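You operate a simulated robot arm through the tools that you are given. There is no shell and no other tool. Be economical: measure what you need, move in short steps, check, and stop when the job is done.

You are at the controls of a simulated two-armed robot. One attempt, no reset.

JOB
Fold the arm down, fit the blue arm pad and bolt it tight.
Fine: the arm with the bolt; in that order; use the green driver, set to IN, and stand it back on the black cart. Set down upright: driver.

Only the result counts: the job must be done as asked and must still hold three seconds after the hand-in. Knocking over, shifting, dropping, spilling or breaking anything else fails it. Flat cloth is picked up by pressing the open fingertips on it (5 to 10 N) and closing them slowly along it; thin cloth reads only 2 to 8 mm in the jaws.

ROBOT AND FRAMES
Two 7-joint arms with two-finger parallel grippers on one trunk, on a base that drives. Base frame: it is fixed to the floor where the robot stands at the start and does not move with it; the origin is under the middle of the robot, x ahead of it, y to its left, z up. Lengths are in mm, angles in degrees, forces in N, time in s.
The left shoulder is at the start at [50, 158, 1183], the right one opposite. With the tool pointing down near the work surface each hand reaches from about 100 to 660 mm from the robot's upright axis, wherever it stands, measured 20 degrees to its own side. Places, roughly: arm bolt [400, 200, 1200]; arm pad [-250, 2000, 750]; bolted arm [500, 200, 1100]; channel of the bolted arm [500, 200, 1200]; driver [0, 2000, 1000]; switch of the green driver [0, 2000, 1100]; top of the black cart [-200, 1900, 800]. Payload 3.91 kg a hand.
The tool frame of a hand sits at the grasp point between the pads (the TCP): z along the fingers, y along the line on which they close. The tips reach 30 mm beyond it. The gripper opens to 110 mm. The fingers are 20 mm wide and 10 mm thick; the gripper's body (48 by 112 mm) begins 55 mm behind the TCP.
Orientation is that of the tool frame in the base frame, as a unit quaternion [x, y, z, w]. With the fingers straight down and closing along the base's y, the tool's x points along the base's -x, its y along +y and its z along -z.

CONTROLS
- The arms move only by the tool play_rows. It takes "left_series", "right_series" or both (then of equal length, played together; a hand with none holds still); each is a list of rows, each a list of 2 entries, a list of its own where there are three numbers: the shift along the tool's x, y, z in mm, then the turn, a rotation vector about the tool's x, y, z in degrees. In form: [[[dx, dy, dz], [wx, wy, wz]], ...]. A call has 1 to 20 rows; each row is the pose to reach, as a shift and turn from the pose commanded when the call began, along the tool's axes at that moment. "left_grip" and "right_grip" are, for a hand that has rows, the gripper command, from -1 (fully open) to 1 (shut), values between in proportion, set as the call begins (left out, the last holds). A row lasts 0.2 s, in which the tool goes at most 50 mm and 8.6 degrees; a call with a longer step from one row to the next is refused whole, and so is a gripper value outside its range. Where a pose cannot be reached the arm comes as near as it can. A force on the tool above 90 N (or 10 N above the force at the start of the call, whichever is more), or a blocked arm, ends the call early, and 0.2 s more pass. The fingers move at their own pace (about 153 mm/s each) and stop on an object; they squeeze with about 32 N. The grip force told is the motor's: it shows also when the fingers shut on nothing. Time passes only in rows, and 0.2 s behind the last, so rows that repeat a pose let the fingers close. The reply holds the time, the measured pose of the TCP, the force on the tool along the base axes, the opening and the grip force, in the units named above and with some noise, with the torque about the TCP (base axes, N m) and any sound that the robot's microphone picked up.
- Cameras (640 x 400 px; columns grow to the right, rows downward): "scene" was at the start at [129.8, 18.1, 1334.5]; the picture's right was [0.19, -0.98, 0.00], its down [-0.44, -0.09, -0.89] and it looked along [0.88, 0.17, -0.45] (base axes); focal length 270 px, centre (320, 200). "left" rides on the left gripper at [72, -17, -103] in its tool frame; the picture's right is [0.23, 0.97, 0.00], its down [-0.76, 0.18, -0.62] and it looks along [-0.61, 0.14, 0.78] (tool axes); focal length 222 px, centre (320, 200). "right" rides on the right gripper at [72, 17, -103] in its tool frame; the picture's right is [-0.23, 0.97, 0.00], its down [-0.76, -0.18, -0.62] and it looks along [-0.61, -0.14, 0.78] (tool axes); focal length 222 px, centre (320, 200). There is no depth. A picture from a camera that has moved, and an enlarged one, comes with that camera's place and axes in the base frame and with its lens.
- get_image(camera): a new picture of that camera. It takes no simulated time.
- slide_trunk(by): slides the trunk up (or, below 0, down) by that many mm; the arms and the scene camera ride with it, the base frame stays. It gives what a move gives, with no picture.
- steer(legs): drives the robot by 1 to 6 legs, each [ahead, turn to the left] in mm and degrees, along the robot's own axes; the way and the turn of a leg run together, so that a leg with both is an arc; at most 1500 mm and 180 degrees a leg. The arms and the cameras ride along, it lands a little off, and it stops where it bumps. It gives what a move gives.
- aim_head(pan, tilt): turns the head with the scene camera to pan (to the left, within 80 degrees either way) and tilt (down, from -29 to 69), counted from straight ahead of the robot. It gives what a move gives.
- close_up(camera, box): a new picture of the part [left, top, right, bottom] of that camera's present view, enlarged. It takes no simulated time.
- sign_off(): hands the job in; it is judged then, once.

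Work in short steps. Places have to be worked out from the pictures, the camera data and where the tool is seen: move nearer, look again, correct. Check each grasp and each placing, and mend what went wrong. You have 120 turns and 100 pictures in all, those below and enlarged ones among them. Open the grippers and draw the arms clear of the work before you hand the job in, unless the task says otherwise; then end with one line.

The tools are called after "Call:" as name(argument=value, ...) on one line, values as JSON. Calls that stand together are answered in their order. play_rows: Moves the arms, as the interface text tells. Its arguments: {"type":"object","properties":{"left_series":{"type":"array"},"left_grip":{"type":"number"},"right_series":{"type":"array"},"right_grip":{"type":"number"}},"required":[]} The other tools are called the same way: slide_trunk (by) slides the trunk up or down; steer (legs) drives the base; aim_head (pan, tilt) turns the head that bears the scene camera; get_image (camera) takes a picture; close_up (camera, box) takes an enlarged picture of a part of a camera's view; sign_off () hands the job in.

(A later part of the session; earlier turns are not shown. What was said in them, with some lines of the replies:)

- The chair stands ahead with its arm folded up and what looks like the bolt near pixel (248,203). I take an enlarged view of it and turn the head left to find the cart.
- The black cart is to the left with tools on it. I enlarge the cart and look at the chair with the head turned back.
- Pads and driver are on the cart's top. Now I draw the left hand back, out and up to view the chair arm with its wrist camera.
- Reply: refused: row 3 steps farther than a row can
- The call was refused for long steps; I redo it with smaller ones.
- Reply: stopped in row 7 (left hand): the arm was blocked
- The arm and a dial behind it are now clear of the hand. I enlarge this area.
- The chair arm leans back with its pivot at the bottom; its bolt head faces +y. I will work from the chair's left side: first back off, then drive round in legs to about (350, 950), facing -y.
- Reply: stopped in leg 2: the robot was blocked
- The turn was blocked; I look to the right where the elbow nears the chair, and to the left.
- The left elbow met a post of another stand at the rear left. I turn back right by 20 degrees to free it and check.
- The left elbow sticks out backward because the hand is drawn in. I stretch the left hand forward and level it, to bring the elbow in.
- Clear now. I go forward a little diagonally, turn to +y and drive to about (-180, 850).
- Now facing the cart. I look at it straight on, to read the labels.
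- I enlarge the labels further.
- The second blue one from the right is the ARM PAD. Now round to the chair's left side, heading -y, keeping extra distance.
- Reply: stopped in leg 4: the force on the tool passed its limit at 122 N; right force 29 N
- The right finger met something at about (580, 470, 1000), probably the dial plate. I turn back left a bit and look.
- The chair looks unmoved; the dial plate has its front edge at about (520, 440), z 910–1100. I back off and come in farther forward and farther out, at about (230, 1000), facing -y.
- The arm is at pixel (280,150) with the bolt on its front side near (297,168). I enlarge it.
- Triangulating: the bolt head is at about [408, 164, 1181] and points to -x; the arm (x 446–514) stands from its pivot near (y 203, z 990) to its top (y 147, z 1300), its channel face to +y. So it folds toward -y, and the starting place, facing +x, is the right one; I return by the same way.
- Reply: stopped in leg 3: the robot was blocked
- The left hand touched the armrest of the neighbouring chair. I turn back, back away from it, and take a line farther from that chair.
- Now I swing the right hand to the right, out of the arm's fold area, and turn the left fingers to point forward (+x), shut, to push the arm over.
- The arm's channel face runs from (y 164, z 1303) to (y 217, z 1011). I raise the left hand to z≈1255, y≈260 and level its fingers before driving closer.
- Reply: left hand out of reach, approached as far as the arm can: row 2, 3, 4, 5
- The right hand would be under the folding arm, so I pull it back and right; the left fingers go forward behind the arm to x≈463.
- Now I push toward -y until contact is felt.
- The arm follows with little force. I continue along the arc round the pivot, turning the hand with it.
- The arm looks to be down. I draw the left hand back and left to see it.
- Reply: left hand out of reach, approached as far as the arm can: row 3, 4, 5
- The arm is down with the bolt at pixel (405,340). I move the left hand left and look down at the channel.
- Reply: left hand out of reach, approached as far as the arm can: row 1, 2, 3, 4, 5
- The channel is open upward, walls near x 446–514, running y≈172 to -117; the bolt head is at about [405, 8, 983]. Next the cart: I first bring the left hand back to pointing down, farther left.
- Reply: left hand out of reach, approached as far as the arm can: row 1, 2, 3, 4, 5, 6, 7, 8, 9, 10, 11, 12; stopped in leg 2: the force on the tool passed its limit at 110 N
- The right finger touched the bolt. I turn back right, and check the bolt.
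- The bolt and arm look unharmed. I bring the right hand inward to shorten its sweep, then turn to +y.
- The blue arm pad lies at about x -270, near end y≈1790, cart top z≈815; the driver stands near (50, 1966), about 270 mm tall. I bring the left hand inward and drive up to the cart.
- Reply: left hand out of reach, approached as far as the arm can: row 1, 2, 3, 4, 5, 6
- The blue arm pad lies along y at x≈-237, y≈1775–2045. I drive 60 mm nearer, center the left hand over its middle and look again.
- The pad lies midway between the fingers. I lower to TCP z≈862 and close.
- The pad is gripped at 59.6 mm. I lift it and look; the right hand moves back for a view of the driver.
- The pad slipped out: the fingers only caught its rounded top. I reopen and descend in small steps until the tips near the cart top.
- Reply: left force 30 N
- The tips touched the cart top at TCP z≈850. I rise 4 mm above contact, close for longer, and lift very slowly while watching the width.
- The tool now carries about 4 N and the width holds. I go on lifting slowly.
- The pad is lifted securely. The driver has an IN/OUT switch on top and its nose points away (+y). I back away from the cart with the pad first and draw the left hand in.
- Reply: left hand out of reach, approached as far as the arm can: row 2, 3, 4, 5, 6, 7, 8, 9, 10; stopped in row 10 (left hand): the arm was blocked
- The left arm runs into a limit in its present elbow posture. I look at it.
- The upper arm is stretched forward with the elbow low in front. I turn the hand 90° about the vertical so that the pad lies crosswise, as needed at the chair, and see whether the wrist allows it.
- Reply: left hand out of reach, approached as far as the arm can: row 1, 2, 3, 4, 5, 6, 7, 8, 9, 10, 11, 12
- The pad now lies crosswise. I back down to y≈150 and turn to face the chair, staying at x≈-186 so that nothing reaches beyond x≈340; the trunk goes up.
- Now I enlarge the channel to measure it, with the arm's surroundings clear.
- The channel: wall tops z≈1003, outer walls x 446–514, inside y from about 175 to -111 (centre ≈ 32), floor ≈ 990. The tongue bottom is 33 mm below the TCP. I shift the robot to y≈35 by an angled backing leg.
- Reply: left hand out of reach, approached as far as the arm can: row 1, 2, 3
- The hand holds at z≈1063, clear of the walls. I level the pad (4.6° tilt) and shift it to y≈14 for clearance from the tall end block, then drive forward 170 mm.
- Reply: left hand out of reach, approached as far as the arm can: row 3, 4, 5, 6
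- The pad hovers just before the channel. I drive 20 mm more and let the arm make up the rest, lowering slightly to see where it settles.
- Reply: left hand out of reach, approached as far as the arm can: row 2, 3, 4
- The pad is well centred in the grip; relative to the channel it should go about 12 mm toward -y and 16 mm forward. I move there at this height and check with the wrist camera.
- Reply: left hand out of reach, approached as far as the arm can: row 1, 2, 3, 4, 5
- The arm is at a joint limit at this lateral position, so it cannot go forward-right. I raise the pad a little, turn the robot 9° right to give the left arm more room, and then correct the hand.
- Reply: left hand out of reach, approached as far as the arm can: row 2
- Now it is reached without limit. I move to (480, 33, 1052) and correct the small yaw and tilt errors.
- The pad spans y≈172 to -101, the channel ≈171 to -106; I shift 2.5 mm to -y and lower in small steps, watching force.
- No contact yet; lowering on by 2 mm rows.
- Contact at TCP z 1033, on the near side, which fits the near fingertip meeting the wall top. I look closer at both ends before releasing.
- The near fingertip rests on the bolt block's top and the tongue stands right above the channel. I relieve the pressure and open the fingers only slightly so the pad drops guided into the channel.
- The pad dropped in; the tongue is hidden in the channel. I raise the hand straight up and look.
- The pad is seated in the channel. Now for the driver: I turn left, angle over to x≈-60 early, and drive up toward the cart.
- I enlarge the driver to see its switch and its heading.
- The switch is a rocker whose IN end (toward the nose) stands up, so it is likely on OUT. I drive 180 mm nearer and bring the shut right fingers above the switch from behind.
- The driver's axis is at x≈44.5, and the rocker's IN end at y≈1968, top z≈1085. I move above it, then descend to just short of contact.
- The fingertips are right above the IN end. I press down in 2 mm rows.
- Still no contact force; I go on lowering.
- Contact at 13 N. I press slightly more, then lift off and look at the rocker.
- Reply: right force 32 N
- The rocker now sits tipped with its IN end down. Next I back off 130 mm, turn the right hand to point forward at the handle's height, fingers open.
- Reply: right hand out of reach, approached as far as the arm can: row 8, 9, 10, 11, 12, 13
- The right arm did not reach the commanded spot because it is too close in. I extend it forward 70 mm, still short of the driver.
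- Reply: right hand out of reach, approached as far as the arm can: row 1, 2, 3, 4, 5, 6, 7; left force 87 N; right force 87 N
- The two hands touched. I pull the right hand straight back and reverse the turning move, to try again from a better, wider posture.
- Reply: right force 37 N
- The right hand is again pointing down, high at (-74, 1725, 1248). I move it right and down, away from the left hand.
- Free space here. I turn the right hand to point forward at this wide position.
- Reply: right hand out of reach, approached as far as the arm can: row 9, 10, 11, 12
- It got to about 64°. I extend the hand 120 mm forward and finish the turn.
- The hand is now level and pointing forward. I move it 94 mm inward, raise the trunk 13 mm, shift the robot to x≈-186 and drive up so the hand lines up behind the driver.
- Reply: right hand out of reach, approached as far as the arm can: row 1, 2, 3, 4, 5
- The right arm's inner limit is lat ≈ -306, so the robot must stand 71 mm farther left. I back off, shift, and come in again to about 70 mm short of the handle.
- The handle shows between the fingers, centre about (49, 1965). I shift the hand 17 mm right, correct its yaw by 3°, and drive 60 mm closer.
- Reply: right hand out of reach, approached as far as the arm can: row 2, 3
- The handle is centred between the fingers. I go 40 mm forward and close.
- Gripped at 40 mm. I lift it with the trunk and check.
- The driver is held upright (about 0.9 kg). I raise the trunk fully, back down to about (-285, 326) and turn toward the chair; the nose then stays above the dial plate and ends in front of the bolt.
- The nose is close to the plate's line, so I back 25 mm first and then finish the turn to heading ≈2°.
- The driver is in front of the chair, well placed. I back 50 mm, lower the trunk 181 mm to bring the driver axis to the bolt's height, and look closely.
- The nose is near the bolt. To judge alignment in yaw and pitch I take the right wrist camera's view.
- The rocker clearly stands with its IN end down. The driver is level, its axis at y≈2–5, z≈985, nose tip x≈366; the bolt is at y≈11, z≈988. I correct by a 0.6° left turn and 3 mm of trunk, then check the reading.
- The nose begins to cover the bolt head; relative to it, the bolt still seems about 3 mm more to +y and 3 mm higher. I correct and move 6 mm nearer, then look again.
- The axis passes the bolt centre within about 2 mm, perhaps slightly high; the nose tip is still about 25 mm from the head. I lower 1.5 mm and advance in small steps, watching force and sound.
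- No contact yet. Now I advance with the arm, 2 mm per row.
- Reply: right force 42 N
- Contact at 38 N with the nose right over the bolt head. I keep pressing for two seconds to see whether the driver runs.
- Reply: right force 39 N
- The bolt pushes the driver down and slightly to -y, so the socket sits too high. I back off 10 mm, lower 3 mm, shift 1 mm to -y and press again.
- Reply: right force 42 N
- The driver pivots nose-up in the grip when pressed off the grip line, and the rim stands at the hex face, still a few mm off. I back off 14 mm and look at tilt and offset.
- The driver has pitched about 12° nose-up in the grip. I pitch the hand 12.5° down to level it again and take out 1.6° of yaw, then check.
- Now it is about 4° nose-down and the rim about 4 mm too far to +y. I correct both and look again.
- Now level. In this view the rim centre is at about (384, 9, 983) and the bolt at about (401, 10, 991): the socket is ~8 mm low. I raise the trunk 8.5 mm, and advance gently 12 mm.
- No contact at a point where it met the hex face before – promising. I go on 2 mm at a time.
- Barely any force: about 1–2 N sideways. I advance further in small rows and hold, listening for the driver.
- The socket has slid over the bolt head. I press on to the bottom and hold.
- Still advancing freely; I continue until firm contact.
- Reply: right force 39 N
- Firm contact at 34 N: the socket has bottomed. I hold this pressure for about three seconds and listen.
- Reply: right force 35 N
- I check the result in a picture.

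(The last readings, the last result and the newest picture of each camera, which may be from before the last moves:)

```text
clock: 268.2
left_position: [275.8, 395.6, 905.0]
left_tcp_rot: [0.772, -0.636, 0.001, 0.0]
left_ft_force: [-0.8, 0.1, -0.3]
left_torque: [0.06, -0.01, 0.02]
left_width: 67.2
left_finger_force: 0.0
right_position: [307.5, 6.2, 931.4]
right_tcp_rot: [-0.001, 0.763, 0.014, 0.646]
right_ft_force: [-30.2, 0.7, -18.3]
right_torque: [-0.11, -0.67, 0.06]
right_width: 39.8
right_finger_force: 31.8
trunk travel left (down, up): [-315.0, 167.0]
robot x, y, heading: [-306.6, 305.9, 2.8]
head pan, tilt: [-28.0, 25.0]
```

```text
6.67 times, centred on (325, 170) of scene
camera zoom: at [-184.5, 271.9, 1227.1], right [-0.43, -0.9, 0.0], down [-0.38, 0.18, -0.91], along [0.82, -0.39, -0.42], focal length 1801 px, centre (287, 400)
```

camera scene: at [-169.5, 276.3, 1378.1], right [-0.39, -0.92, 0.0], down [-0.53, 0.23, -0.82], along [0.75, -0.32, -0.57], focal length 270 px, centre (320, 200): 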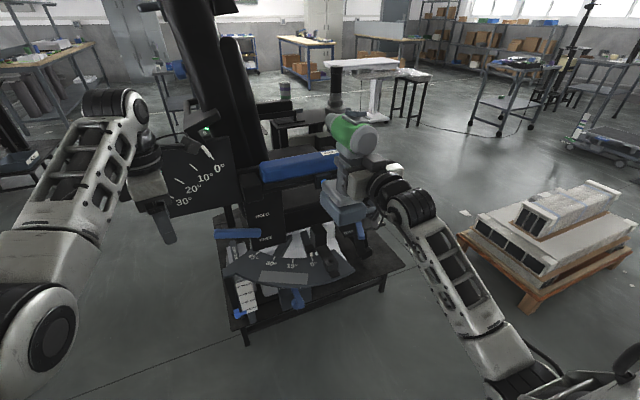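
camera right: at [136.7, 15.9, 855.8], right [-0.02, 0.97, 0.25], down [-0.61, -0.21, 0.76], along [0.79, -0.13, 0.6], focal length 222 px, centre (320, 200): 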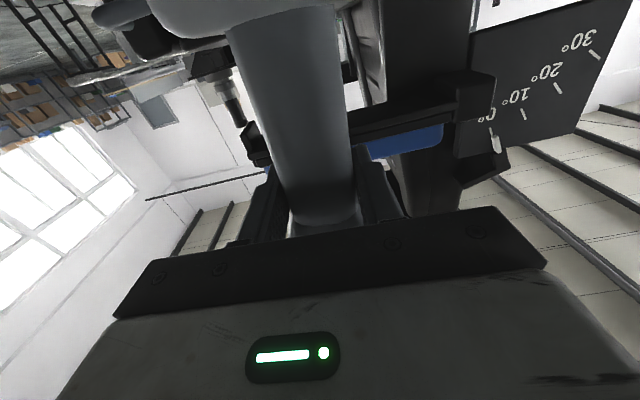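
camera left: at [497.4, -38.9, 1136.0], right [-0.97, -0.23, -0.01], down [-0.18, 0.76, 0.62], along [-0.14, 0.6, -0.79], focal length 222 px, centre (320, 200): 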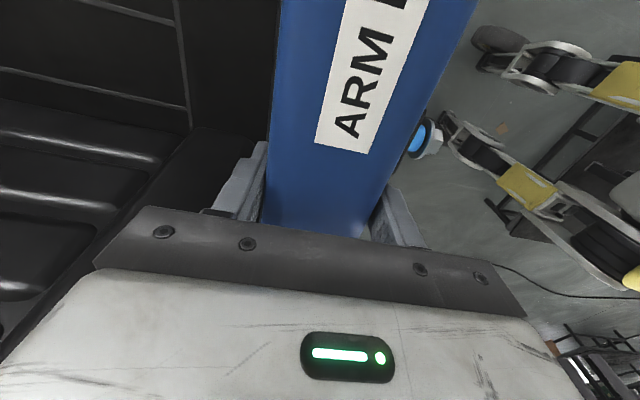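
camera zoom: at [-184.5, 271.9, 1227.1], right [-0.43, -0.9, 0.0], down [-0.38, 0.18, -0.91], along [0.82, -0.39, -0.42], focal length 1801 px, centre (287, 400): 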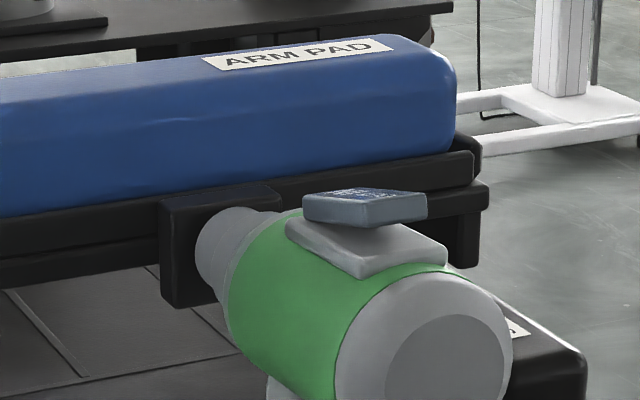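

The nose went about 10 mm past where the washer stood, so the bolt has probably been driven in. I back straight off and check that the blue thread has vanished.

Call:
play_rows(right_series=[[[0.5, 0, -4], [0, 0, 0]], [[1, 0, -8], [0, 0, 0]], [[2, 0, -14], [0, 0, 0]], [[3, 0, -20], [0, 0, 0]], [[3, 0, -20], [0, 0, 0]]])

Call:
steer(legs=[[-60, 0]])

Call:
close_up(camera="scene", box=[285, 130, 385, 220])

```text
clock: 269.4
left_position: [277.4, 395.3, 903.4]
left_tcp_rot: [0.772, -0.636, 0.0, 0.001]
left_ft_force: [-0.6, -0.8, 0.0]
left_torque: [-0.03, -0.01, 0.01]
left_width: 67.2
left_finger_force: 0.1
right_position: [290.7, 7.8, 933.0]
right_tcp_rot: [0.0, 0.761, 0.013, 0.648]
right_ft_force: [-0.1, -0.5, -9.1]
right_torque: [0.0, 0.15, -0.03]
right_width: 40.0
right_finger_force: 32.2
trunk travel left (down, up): [-315.0, 167.0]
robot x, y, heading: [-307.1, 308.4, 2.3]
head pan, tilt: [-28.0, 25.0]
```

```text
clock: 270.4
left_position: [219.7, 393.0, 903.2]
left_tcp_rot: [0.772, -0.636, 0.0, 0.001]
left_ft_force: [0.4, 0.4, -0.7]
left_torque: [0.0, 0.02, 0.02]
left_width: 67.2
left_finger_force: 0.1
right_position: [233.2, 5.5, 932.8]
right_tcp_rot: [0.0, 0.762, 0.013, 0.648]
right_ft_force: [0.7, 0.3, -8.4]
right_torque: [0.02, 0.12, 0.0]
right_width: 39.9
right_finger_force: 32.2
trunk travel left (down, up): [-315.0, 167.0]
robot x, y, heading: [-362.8, 304.2, 2.8]
head pan, tilt: [-28.0, 25.0]
```

```text
4.44 times, centred on (335, 175) of scene
camera zoom: at [-239.3, 269.6, 1227.0], right [-0.43, -0.9, 0.0], down [-0.38, 0.18, -0.91], along [0.82, -0.39, -0.42], focal length 1201 px, centre (253, 311)
```

zoom: 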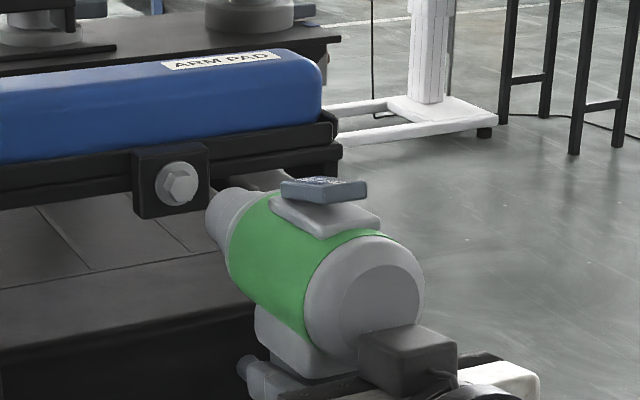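

The bolt is fully in, no blue thread showing. Now the driver goes back: trunk fully up, forward a little, turn left and drive to the cart.

Call:
slide_trunk(by=167)

Call:
steer(legs=[[70, 0], [0, 87.5], [960, 0]])

```text
clock: 272.3
left_position: [220.6, 391.6, 1070.9]
left_tcp_rot: [0.771, -0.636, 0.0, 0.0]
left_ft_force: [0.1, 0.8, -0.3]
left_torque: [0.03, -0.02, 0.06]
left_width: 66.9
left_finger_force: 0.0
right_position: [234.4, 4.9, 1099.1]
right_tcp_rot: [0.0, 0.763, 0.013, 0.647]
right_ft_force: [0.1, 0.0, -8.9]
right_torque: [0.0, 0.09, 0.0]
right_width: 40.3
right_finger_force: 32.0
trunk travel left (down, up): [-482.0, 0.0]
robot x, y, heading: [-364.1, 303.3, 2.8]
head pan, tilt: [-28.0, 25.0]
```

```text
clock: 281.6
left_position: [-361.4, 1845.5, 1070.0]
left_tcp_rot: [0.997, 0.075, 0.002, 0.001]
left_ft_force: [0.1, 0.8, 0.1]
left_torque: [0.0, -0.01, 0.02]
left_width: 67.1
left_finger_force: 0.1
right_position: [27.7, 1843.9, 1099.3]
right_tcp_rot: [-0.527, 0.551, 0.457, 0.458]
right_ft_force: [-0.6, 0.0, -9.0]
right_torque: [-0.09, -0.01, 0.0]
right_width: 39.8
right_finger_force: 32.1
trunk travel left (down, up): [-482.0, 0.0]
robot x, y, heading: [-299.2, 1260.6, 90.4]
head pan, tilt: [-28.0, 25.0]
```

The driver now heads for its old place, about 20 mm to the left, which is free. I drive the last 105 mm and look before lowering.

Call:
steer(legs=[[108, 0]])

Call:
slide_trunk(by=-110)

Call:
get_image(camera="scene")

```text
clock: 282.8
left_position: [-361.6, 1954.7, 1070.1]
left_tcp_rot: [0.997, 0.075, 0.001, 0.001]
left_ft_force: [0.5, 0.3, 0.1]
left_torque: [-0.01, -0.02, -0.01]
left_width: 67.0
left_finger_force: 0.0
right_position: [26.5, 1953.9, 1097.9]
right_tcp_rot: [-0.529, 0.55, 0.458, 0.457]
right_ft_force: [-0.2, 0.3, -10.0]
right_torque: [-0.1, 0.03, -0.01]
right_width: 39.9
right_finger_force: 31.9
trunk travel left (down, up): [-482.0, 0.0]
robot x, y, heading: [-301.1, 1368.9, 90.3]
head pan, tilt: [-28.0, 25.0]
```

```text
clock: 284.2
left_position: [-361.4, 1953.7, 960.4]
left_tcp_rot: [0.997, 0.076, 0.001, 0.001]
left_ft_force: [0.2, -0.1, -0.4]
left_torque: [0.0, 0.0, 0.01]
left_width: 67.3
left_finger_force: 0.0
right_position: [25.5, 1951.4, 988.6]
right_tcp_rot: [-0.527, 0.55, 0.457, 0.459]
right_ft_force: [-0.2, -0.2, -9.2]
right_torque: [-0.1, 0.0, 0.04]
right_width: 40.2
right_finger_force: 32.4
trunk travel left (down, up): [-372.0, 110.0]
robot x, y, heading: [-298.3, 1368.0, 90.2]
head pan, tilt: [-28.0, 25.0]
```

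```text
refused: no pictures are left
```

No pictures are left, so I lower by feel: the base should touch at TCP z≈962–966. Trunk down 15, then in small steps watching the carried weight.

Call:
slide_trunk(by=-15)

Call:
slide_trunk(by=-4)

Call:
slide_trunk(by=-3)

```text
clock: 284.8
left_position: [-361.6, 1954.1, 944.8]
left_tcp_rot: [0.997, 0.075, 0.001, 0.0]
left_ft_force: [-0.8, 0.1, 0.5]
left_torque: [0.01, -0.03, -0.02]
left_width: 66.9
left_finger_force: 0.0
right_position: [25.2, 1952.5, 977.3]
right_tcp_rot: [-0.527, 0.549, 0.458, 0.459]
right_ft_force: [-0.2, 1.5, -3.1]
right_torque: [0.55, -0.26, 0.08]
right_width: 39.8
right_finger_force: 32.3
trunk travel left (down, up): [-357.0, 125.0]
robot x, y, heading: [-302.7, 1366.8, 90.6]
head pan, tilt: [-28.0, 25.0]
```

```text
clock: 285.4
left_position: [-362.6, 1952.5, 941.7]
left_tcp_rot: [0.997, 0.076, 0.001, 0.0]
left_ft_force: [0.1, 0.3, -0.7]
left_torque: [-0.02, 0.01, -0.02]
left_width: 67.1
left_finger_force: 0.0
right_position: [24.8, 1950.3, 974.7]
right_tcp_rot: [-0.525, 0.546, 0.46, 0.463]
right_ft_force: [-0.6, 0.1, 10.2]
right_torque: [1.06, -0.73, 0.02]
right_width: 40.0
right_finger_force: 32.1
trunk travel left (down, up): [-353.0, 129.0]
robot x, y, heading: [-299.6, 1368.5, 90.4]
head pan, tilt: [-28.0, 25.0]
```

```text
clock: 285.9
left_position: [-363.3, 1951.3, 940.6]
left_tcp_rot: [0.997, 0.075, 0.002, -0.001]
left_ft_force: [0.2, -0.8, 0.7]
left_torque: [0.0, 0.02, 0.0]
left_width: 67.1
left_finger_force: 0.0
right_position: [26.0, 1950.5, 975.2]
right_tcp_rot: [-0.524, 0.545, 0.461, 0.465]
right_ft_force: [-0.2, -3.4, 20.6]
right_torque: [1.09, -1.11, -0.1]
right_width: 39.6
right_finger_force: 32.4
trunk travel left (down, up): [-350.0, 132.0]
robot x, y, heading: [-299.1, 1367.7, 90.2]
head pan, tilt: [-28.0, 25.0]
```

Contact came early, at the base's front right corner, so the driver is tilted a few degrees nose-down. I lift slightly, pitch the hand 3° nose-up with 1° of roll, and lower again.

Call:
slide_trunk(by=6)

Call:
play_rows(right_series=[[[0, 0, 0], [0, -1.5, -0.5]], [[0, 0, 0], [0, -3, -1]], [[0, 0, 0], [0, -3, -1]]])

Call:
slide_trunk(by=-5)

Call:
slide_trunk(by=-2)

```text
clock: 286.4
left_position: [-362.7, 1953.0, 945.9]
left_tcp_rot: [0.997, 0.075, 0.002, 0.0]
left_ft_force: [-0.1, 0.4, 0.9]
left_torque: [0.0, 0.0, -0.02]
left_width: 67.1
left_finger_force: 0.1
right_position: [24.6, 1951.2, 976.4]
right_tcp_rot: [-0.527, 0.548, 0.458, 0.46]
right_ft_force: [0.9, 1.2, 12.3]
right_torque: [1.39, -0.94, 0.01]
right_width: 39.9
right_finger_force: 32.1
trunk travel left (down, up): [-356.0, 126.0]
robot x, y, heading: [-301.7, 1366.1, 90.2]
head pan, tilt: [-28.0, 25.0]
```

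```text
clock: 287.2
left_position: [-363.4, 1953.2, 945.2]
left_tcp_rot: [0.997, 0.076, 0.001, 0.0]
left_ft_force: [-0.6, 0.1, 0.3]
left_torque: [0.02, 0.02, -0.01]
left_width: 67.0
left_finger_force: 0.0
right_position: [25.2, 1950.1, 972.7]
right_tcp_rot: [-0.523, 0.532, 0.469, 0.473]
right_ft_force: [-2.4, -2.9, 4.2]
right_torque: [0.19, -0.13, 0.05]
right_width: 39.5
right_finger_force: 32.2
trunk travel left (down, up): [-356.0, 126.0]
robot x, y, heading: [-296.6, 1368.1, 90.5]
head pan, tilt: [-28.0, 25.0]
```

```text
clock: 287.8
left_position: [-363.8, 1953.9, 941.3]
left_tcp_rot: [0.997, 0.076, 0.002, -0.001]
left_ft_force: [-0.9, 1.1, -0.4]
left_torque: [0.0, -0.01, -0.02]
left_width: 67.0
left_finger_force: 0.0
right_position: [26.2, 1949.9, 971.9]
right_tcp_rot: [-0.521, 0.53, 0.471, 0.475]
right_ft_force: [-2.3, -4.7, 11.5]
right_torque: [0.5, 0.24, 0.15]
right_width: 39.9
right_finger_force: 31.5
trunk travel left (down, up): [-351.0, 131.0]
robot x, y, heading: [-300.8, 1369.0, 90.1]
head pan, tilt: [-28.0, 25.0]
```

```text
clock: 288.3
left_position: [-364.3, 1952.4, 938.9]
left_tcp_rot: [0.997, 0.076, 0.002, -0.001]
left_ft_force: [1.7, 0.6, -0.3]
left_torque: [-0.03, 0.01, 0.01]
left_width: 67.1
left_finger_force: 0.1
right_position: [25.5, 1948.8, 971.6]
right_tcp_rot: [-0.519, 0.529, 0.472, 0.478]
right_ft_force: [-1.3, -6.0, 16.6]
right_torque: [0.61, 0.37, 0.04]
right_width: 39.7
right_finger_force: 31.3
trunk travel left (down, up): [-349.0, 133.0]
robot x, y, heading: [-301.9, 1366.5, 90.1]
head pan, tilt: [-28.0, 25.0]
```

The base now sits flat: contact at the expected height with the load centred inside the base. I relieve the pressure and open the gripper.

Call:
slide_trunk(by=5)

Call:
play_rows(right_series=[[[0, 0, 0], [0, 0, 0]], [[0, 0, 0], [0, 0, 0]], [[0, 0, 0], [0, 0, 0]]], right_grip=-0.1)

Call:
play_rows(right_series=[[[0, 0, 0], [0, 0, 0]], [[0, 0, 0], [0, 0, 0]], [[0, 0, 0], [0, 0, 0]]], right_grip=-1)

```text
clock: 288.8
left_position: [-363.2, 1953.4, 943.1]
left_tcp_rot: [0.997, 0.076, 0.001, 0.0]
left_ft_force: [0.5, -0.1, 0.6]
left_torque: [-0.01, 0.01, 0.0]
left_width: 67.1
left_finger_force: 0.1
right_position: [24.8, 1950.6, 972.7]
right_tcp_rot: [-0.521, 0.532, 0.468, 0.476]
right_ft_force: [-0.6, 0.8, 9.9]
right_torque: [1.16, 0.01, 0.1]
right_width: 40.1
right_finger_force: 32.2
trunk travel left (down, up): [-354.0, 128.0]
robot x, y, heading: [-300.5, 1369.9, 90.7]
head pan, tilt: [-28.0, 25.0]
```

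```text
clock: 289.6
left_position: [-362.2, 1953.2, 942.0]
left_tcp_rot: [0.997, 0.076, 0.001, 0.0]
left_ft_force: [0.4, 0.6, 0.0]
left_torque: [-0.04, -0.03, -0.02]
left_width: 67.0
left_finger_force: 0.1
right_position: [26.4, 1950.5, 970.5]
right_tcp_rot: [-0.522, 0.532, 0.469, 0.473]
right_ft_force: [0.3, -1.4, -1.4]
right_torque: [0.16, -0.03, 0.03]
right_width: 60.7
right_finger_force: 0.0
trunk travel left (down, up): [-354.0, 128.0]
robot x, y, heading: [-302.7, 1368.0, 90.3]
head pan, tilt: [-28.0, 25.0]
```

```text
clock: 290.4
left_position: [-362.8, 1952.4, 943.7]
left_tcp_rot: [0.997, 0.076, 0.001, -0.001]
left_ft_force: [-0.2, 1.0, 0.0]
left_torque: [-0.01, -0.02, 0.0]
left_width: 67.1
left_finger_force: 0.1
right_position: [26.6, 1952.0, 971.9]
right_tcp_rot: [-0.523, 0.531, 0.469, 0.473]
right_ft_force: [0.2, -2.2, -0.6]
right_torque: [0.1, -0.02, 0.02]
right_width: 109.9
right_finger_force: 0.1
trunk travel left (down, up): [-354.0, 128.0]
robot x, y, heading: [-300.8, 1369.7, 90.4]
head pan, tilt: [-28.0, 25.0]
```

Released, with a residual 2 N perhaps from the barrel's rear touching the hand. I lower the hand 4 mm and back straight out.

Call:
slide_trunk(by=-4)

Call:
steer(legs=[[-30, 0]])

Call:
steer(legs=[[-220, 0]])

```text
clock: 291.0
left_position: [-362.5, 1954.2, 940.1]
left_tcp_rot: [0.997, 0.076, 0.001, 0.0]
left_ft_force: [0.3, 0.4, 0.0]
left_torque: [0.01, -0.04, 0.01]
left_width: 66.8
left_finger_force: 0.0
right_position: [26.7, 1950.7, 968.9]
right_tcp_rot: [-0.522, 0.531, 0.47, 0.474]
right_ft_force: [-0.1, -2.8, 1.4]
right_torque: [0.08, -0.02, -0.02]
right_width: 110.2
right_finger_force: 0.0
trunk travel left (down, up): [-350.0, 132.0]
robot x, y, heading: [-299.5, 1366.6, 90.3]
head pan, tilt: [-28.0, 25.0]
```

```text
clock: 291.8
left_position: [-362.6, 1924.0, 940.0]
left_tcp_rot: [0.997, 0.076, 0.001, -0.001]
left_ft_force: [0.1, -0.2, -0.6]
left_torque: [0.0, -0.01, -0.02]
left_width: 67.0
left_finger_force: 0.1
right_position: [27.2, 1922.5, 969.0]
right_tcp_rot: [-0.522, 0.531, 0.47, 0.474]
right_ft_force: [1.2, -0.1, 0.3]
right_torque: [-0.03, 0.01, 0.01]
right_width: 110.4
right_finger_force: 0.1
trunk travel left (down, up): [-350.0, 132.0]
robot x, y, heading: [-302.8, 1340.6, 90.3]
head pan, tilt: [-28.0, 25.0]
```

```text
clock: 293.5
left_position: [-361.3, 1706.2, 939.5]
left_tcp_rot: [0.997, 0.075, 0.001, 0.0]
left_ft_force: [-0.4, 0.1, 0.2]
left_torque: [0.04, 0.03, 0.02]
left_width: 67.1
left_finger_force: 0.1
right_position: [29.2, 1701.8, 968.2]
right_tcp_rot: [-0.522, 0.533, 0.468, 0.474]
right_ft_force: [-0.8, -0.2, 0.3]
right_torque: [-0.02, 0.01, -0.01]
right_width: 110.2
right_finger_force: 0.0
trunk travel left (down, up): [-350.0, 132.0]
robot x, y, heading: [-299.0, 1121.6, 89.9]
head pan, tilt: [-28.0, 25.0]
```

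The hand came away free, with no contact and no sound of a fall. I open the left gripper fully too, and hand in.

Call:
play_rows(left_series=[[[0, 0, 0], [0, 0, 0]], [[0, 0, 0], [0, 0, 0]], [[0, 0, 0], [0, 0, 0]]], left_grip=-1)

Call:
sign_off()

```text
clock: 294.3
left_position: [-360.1, 1706.0, 939.0]
left_tcp_rot: [0.997, 0.074, 0.0, 0.0]
left_ft_force: [0.2, 0.5, 0.7]
left_torque: [0.07, 0.0, 0.01]
left_width: 110.2
left_finger_force: 0.0
right_position: [29.4, 1702.4, 966.4]
right_tcp_rot: [-0.521, 0.533, 0.468, 0.474]
right_ft_force: [-0.9, -0.4, 1.3]
right_torque: [0.0, 0.03, 0.01]
right_width: 109.8
right_finger_force: 0.1
trunk travel left (down, up): [-350.0, 132.0]
robot x, y, heading: [-299.9, 1119.9, 90.0]
head pan, tilt: [-28.0, 25.0]
```

```text
The job is handed in.
```

I folded the arm down, seated the blue arm pad in its channel, drove the bolt in with the green driver set to IN, and put the driver back on the black cart; I placed the driver by feel with no pictures left, so that it stands upright rests on force readings only, and while driving the robot bumped a neighbouring stand, the chair's dial plate and the bolt (forces up to about 120 N), with no sign in later pictures that the plate or the bolt moved; the stand I did not check.
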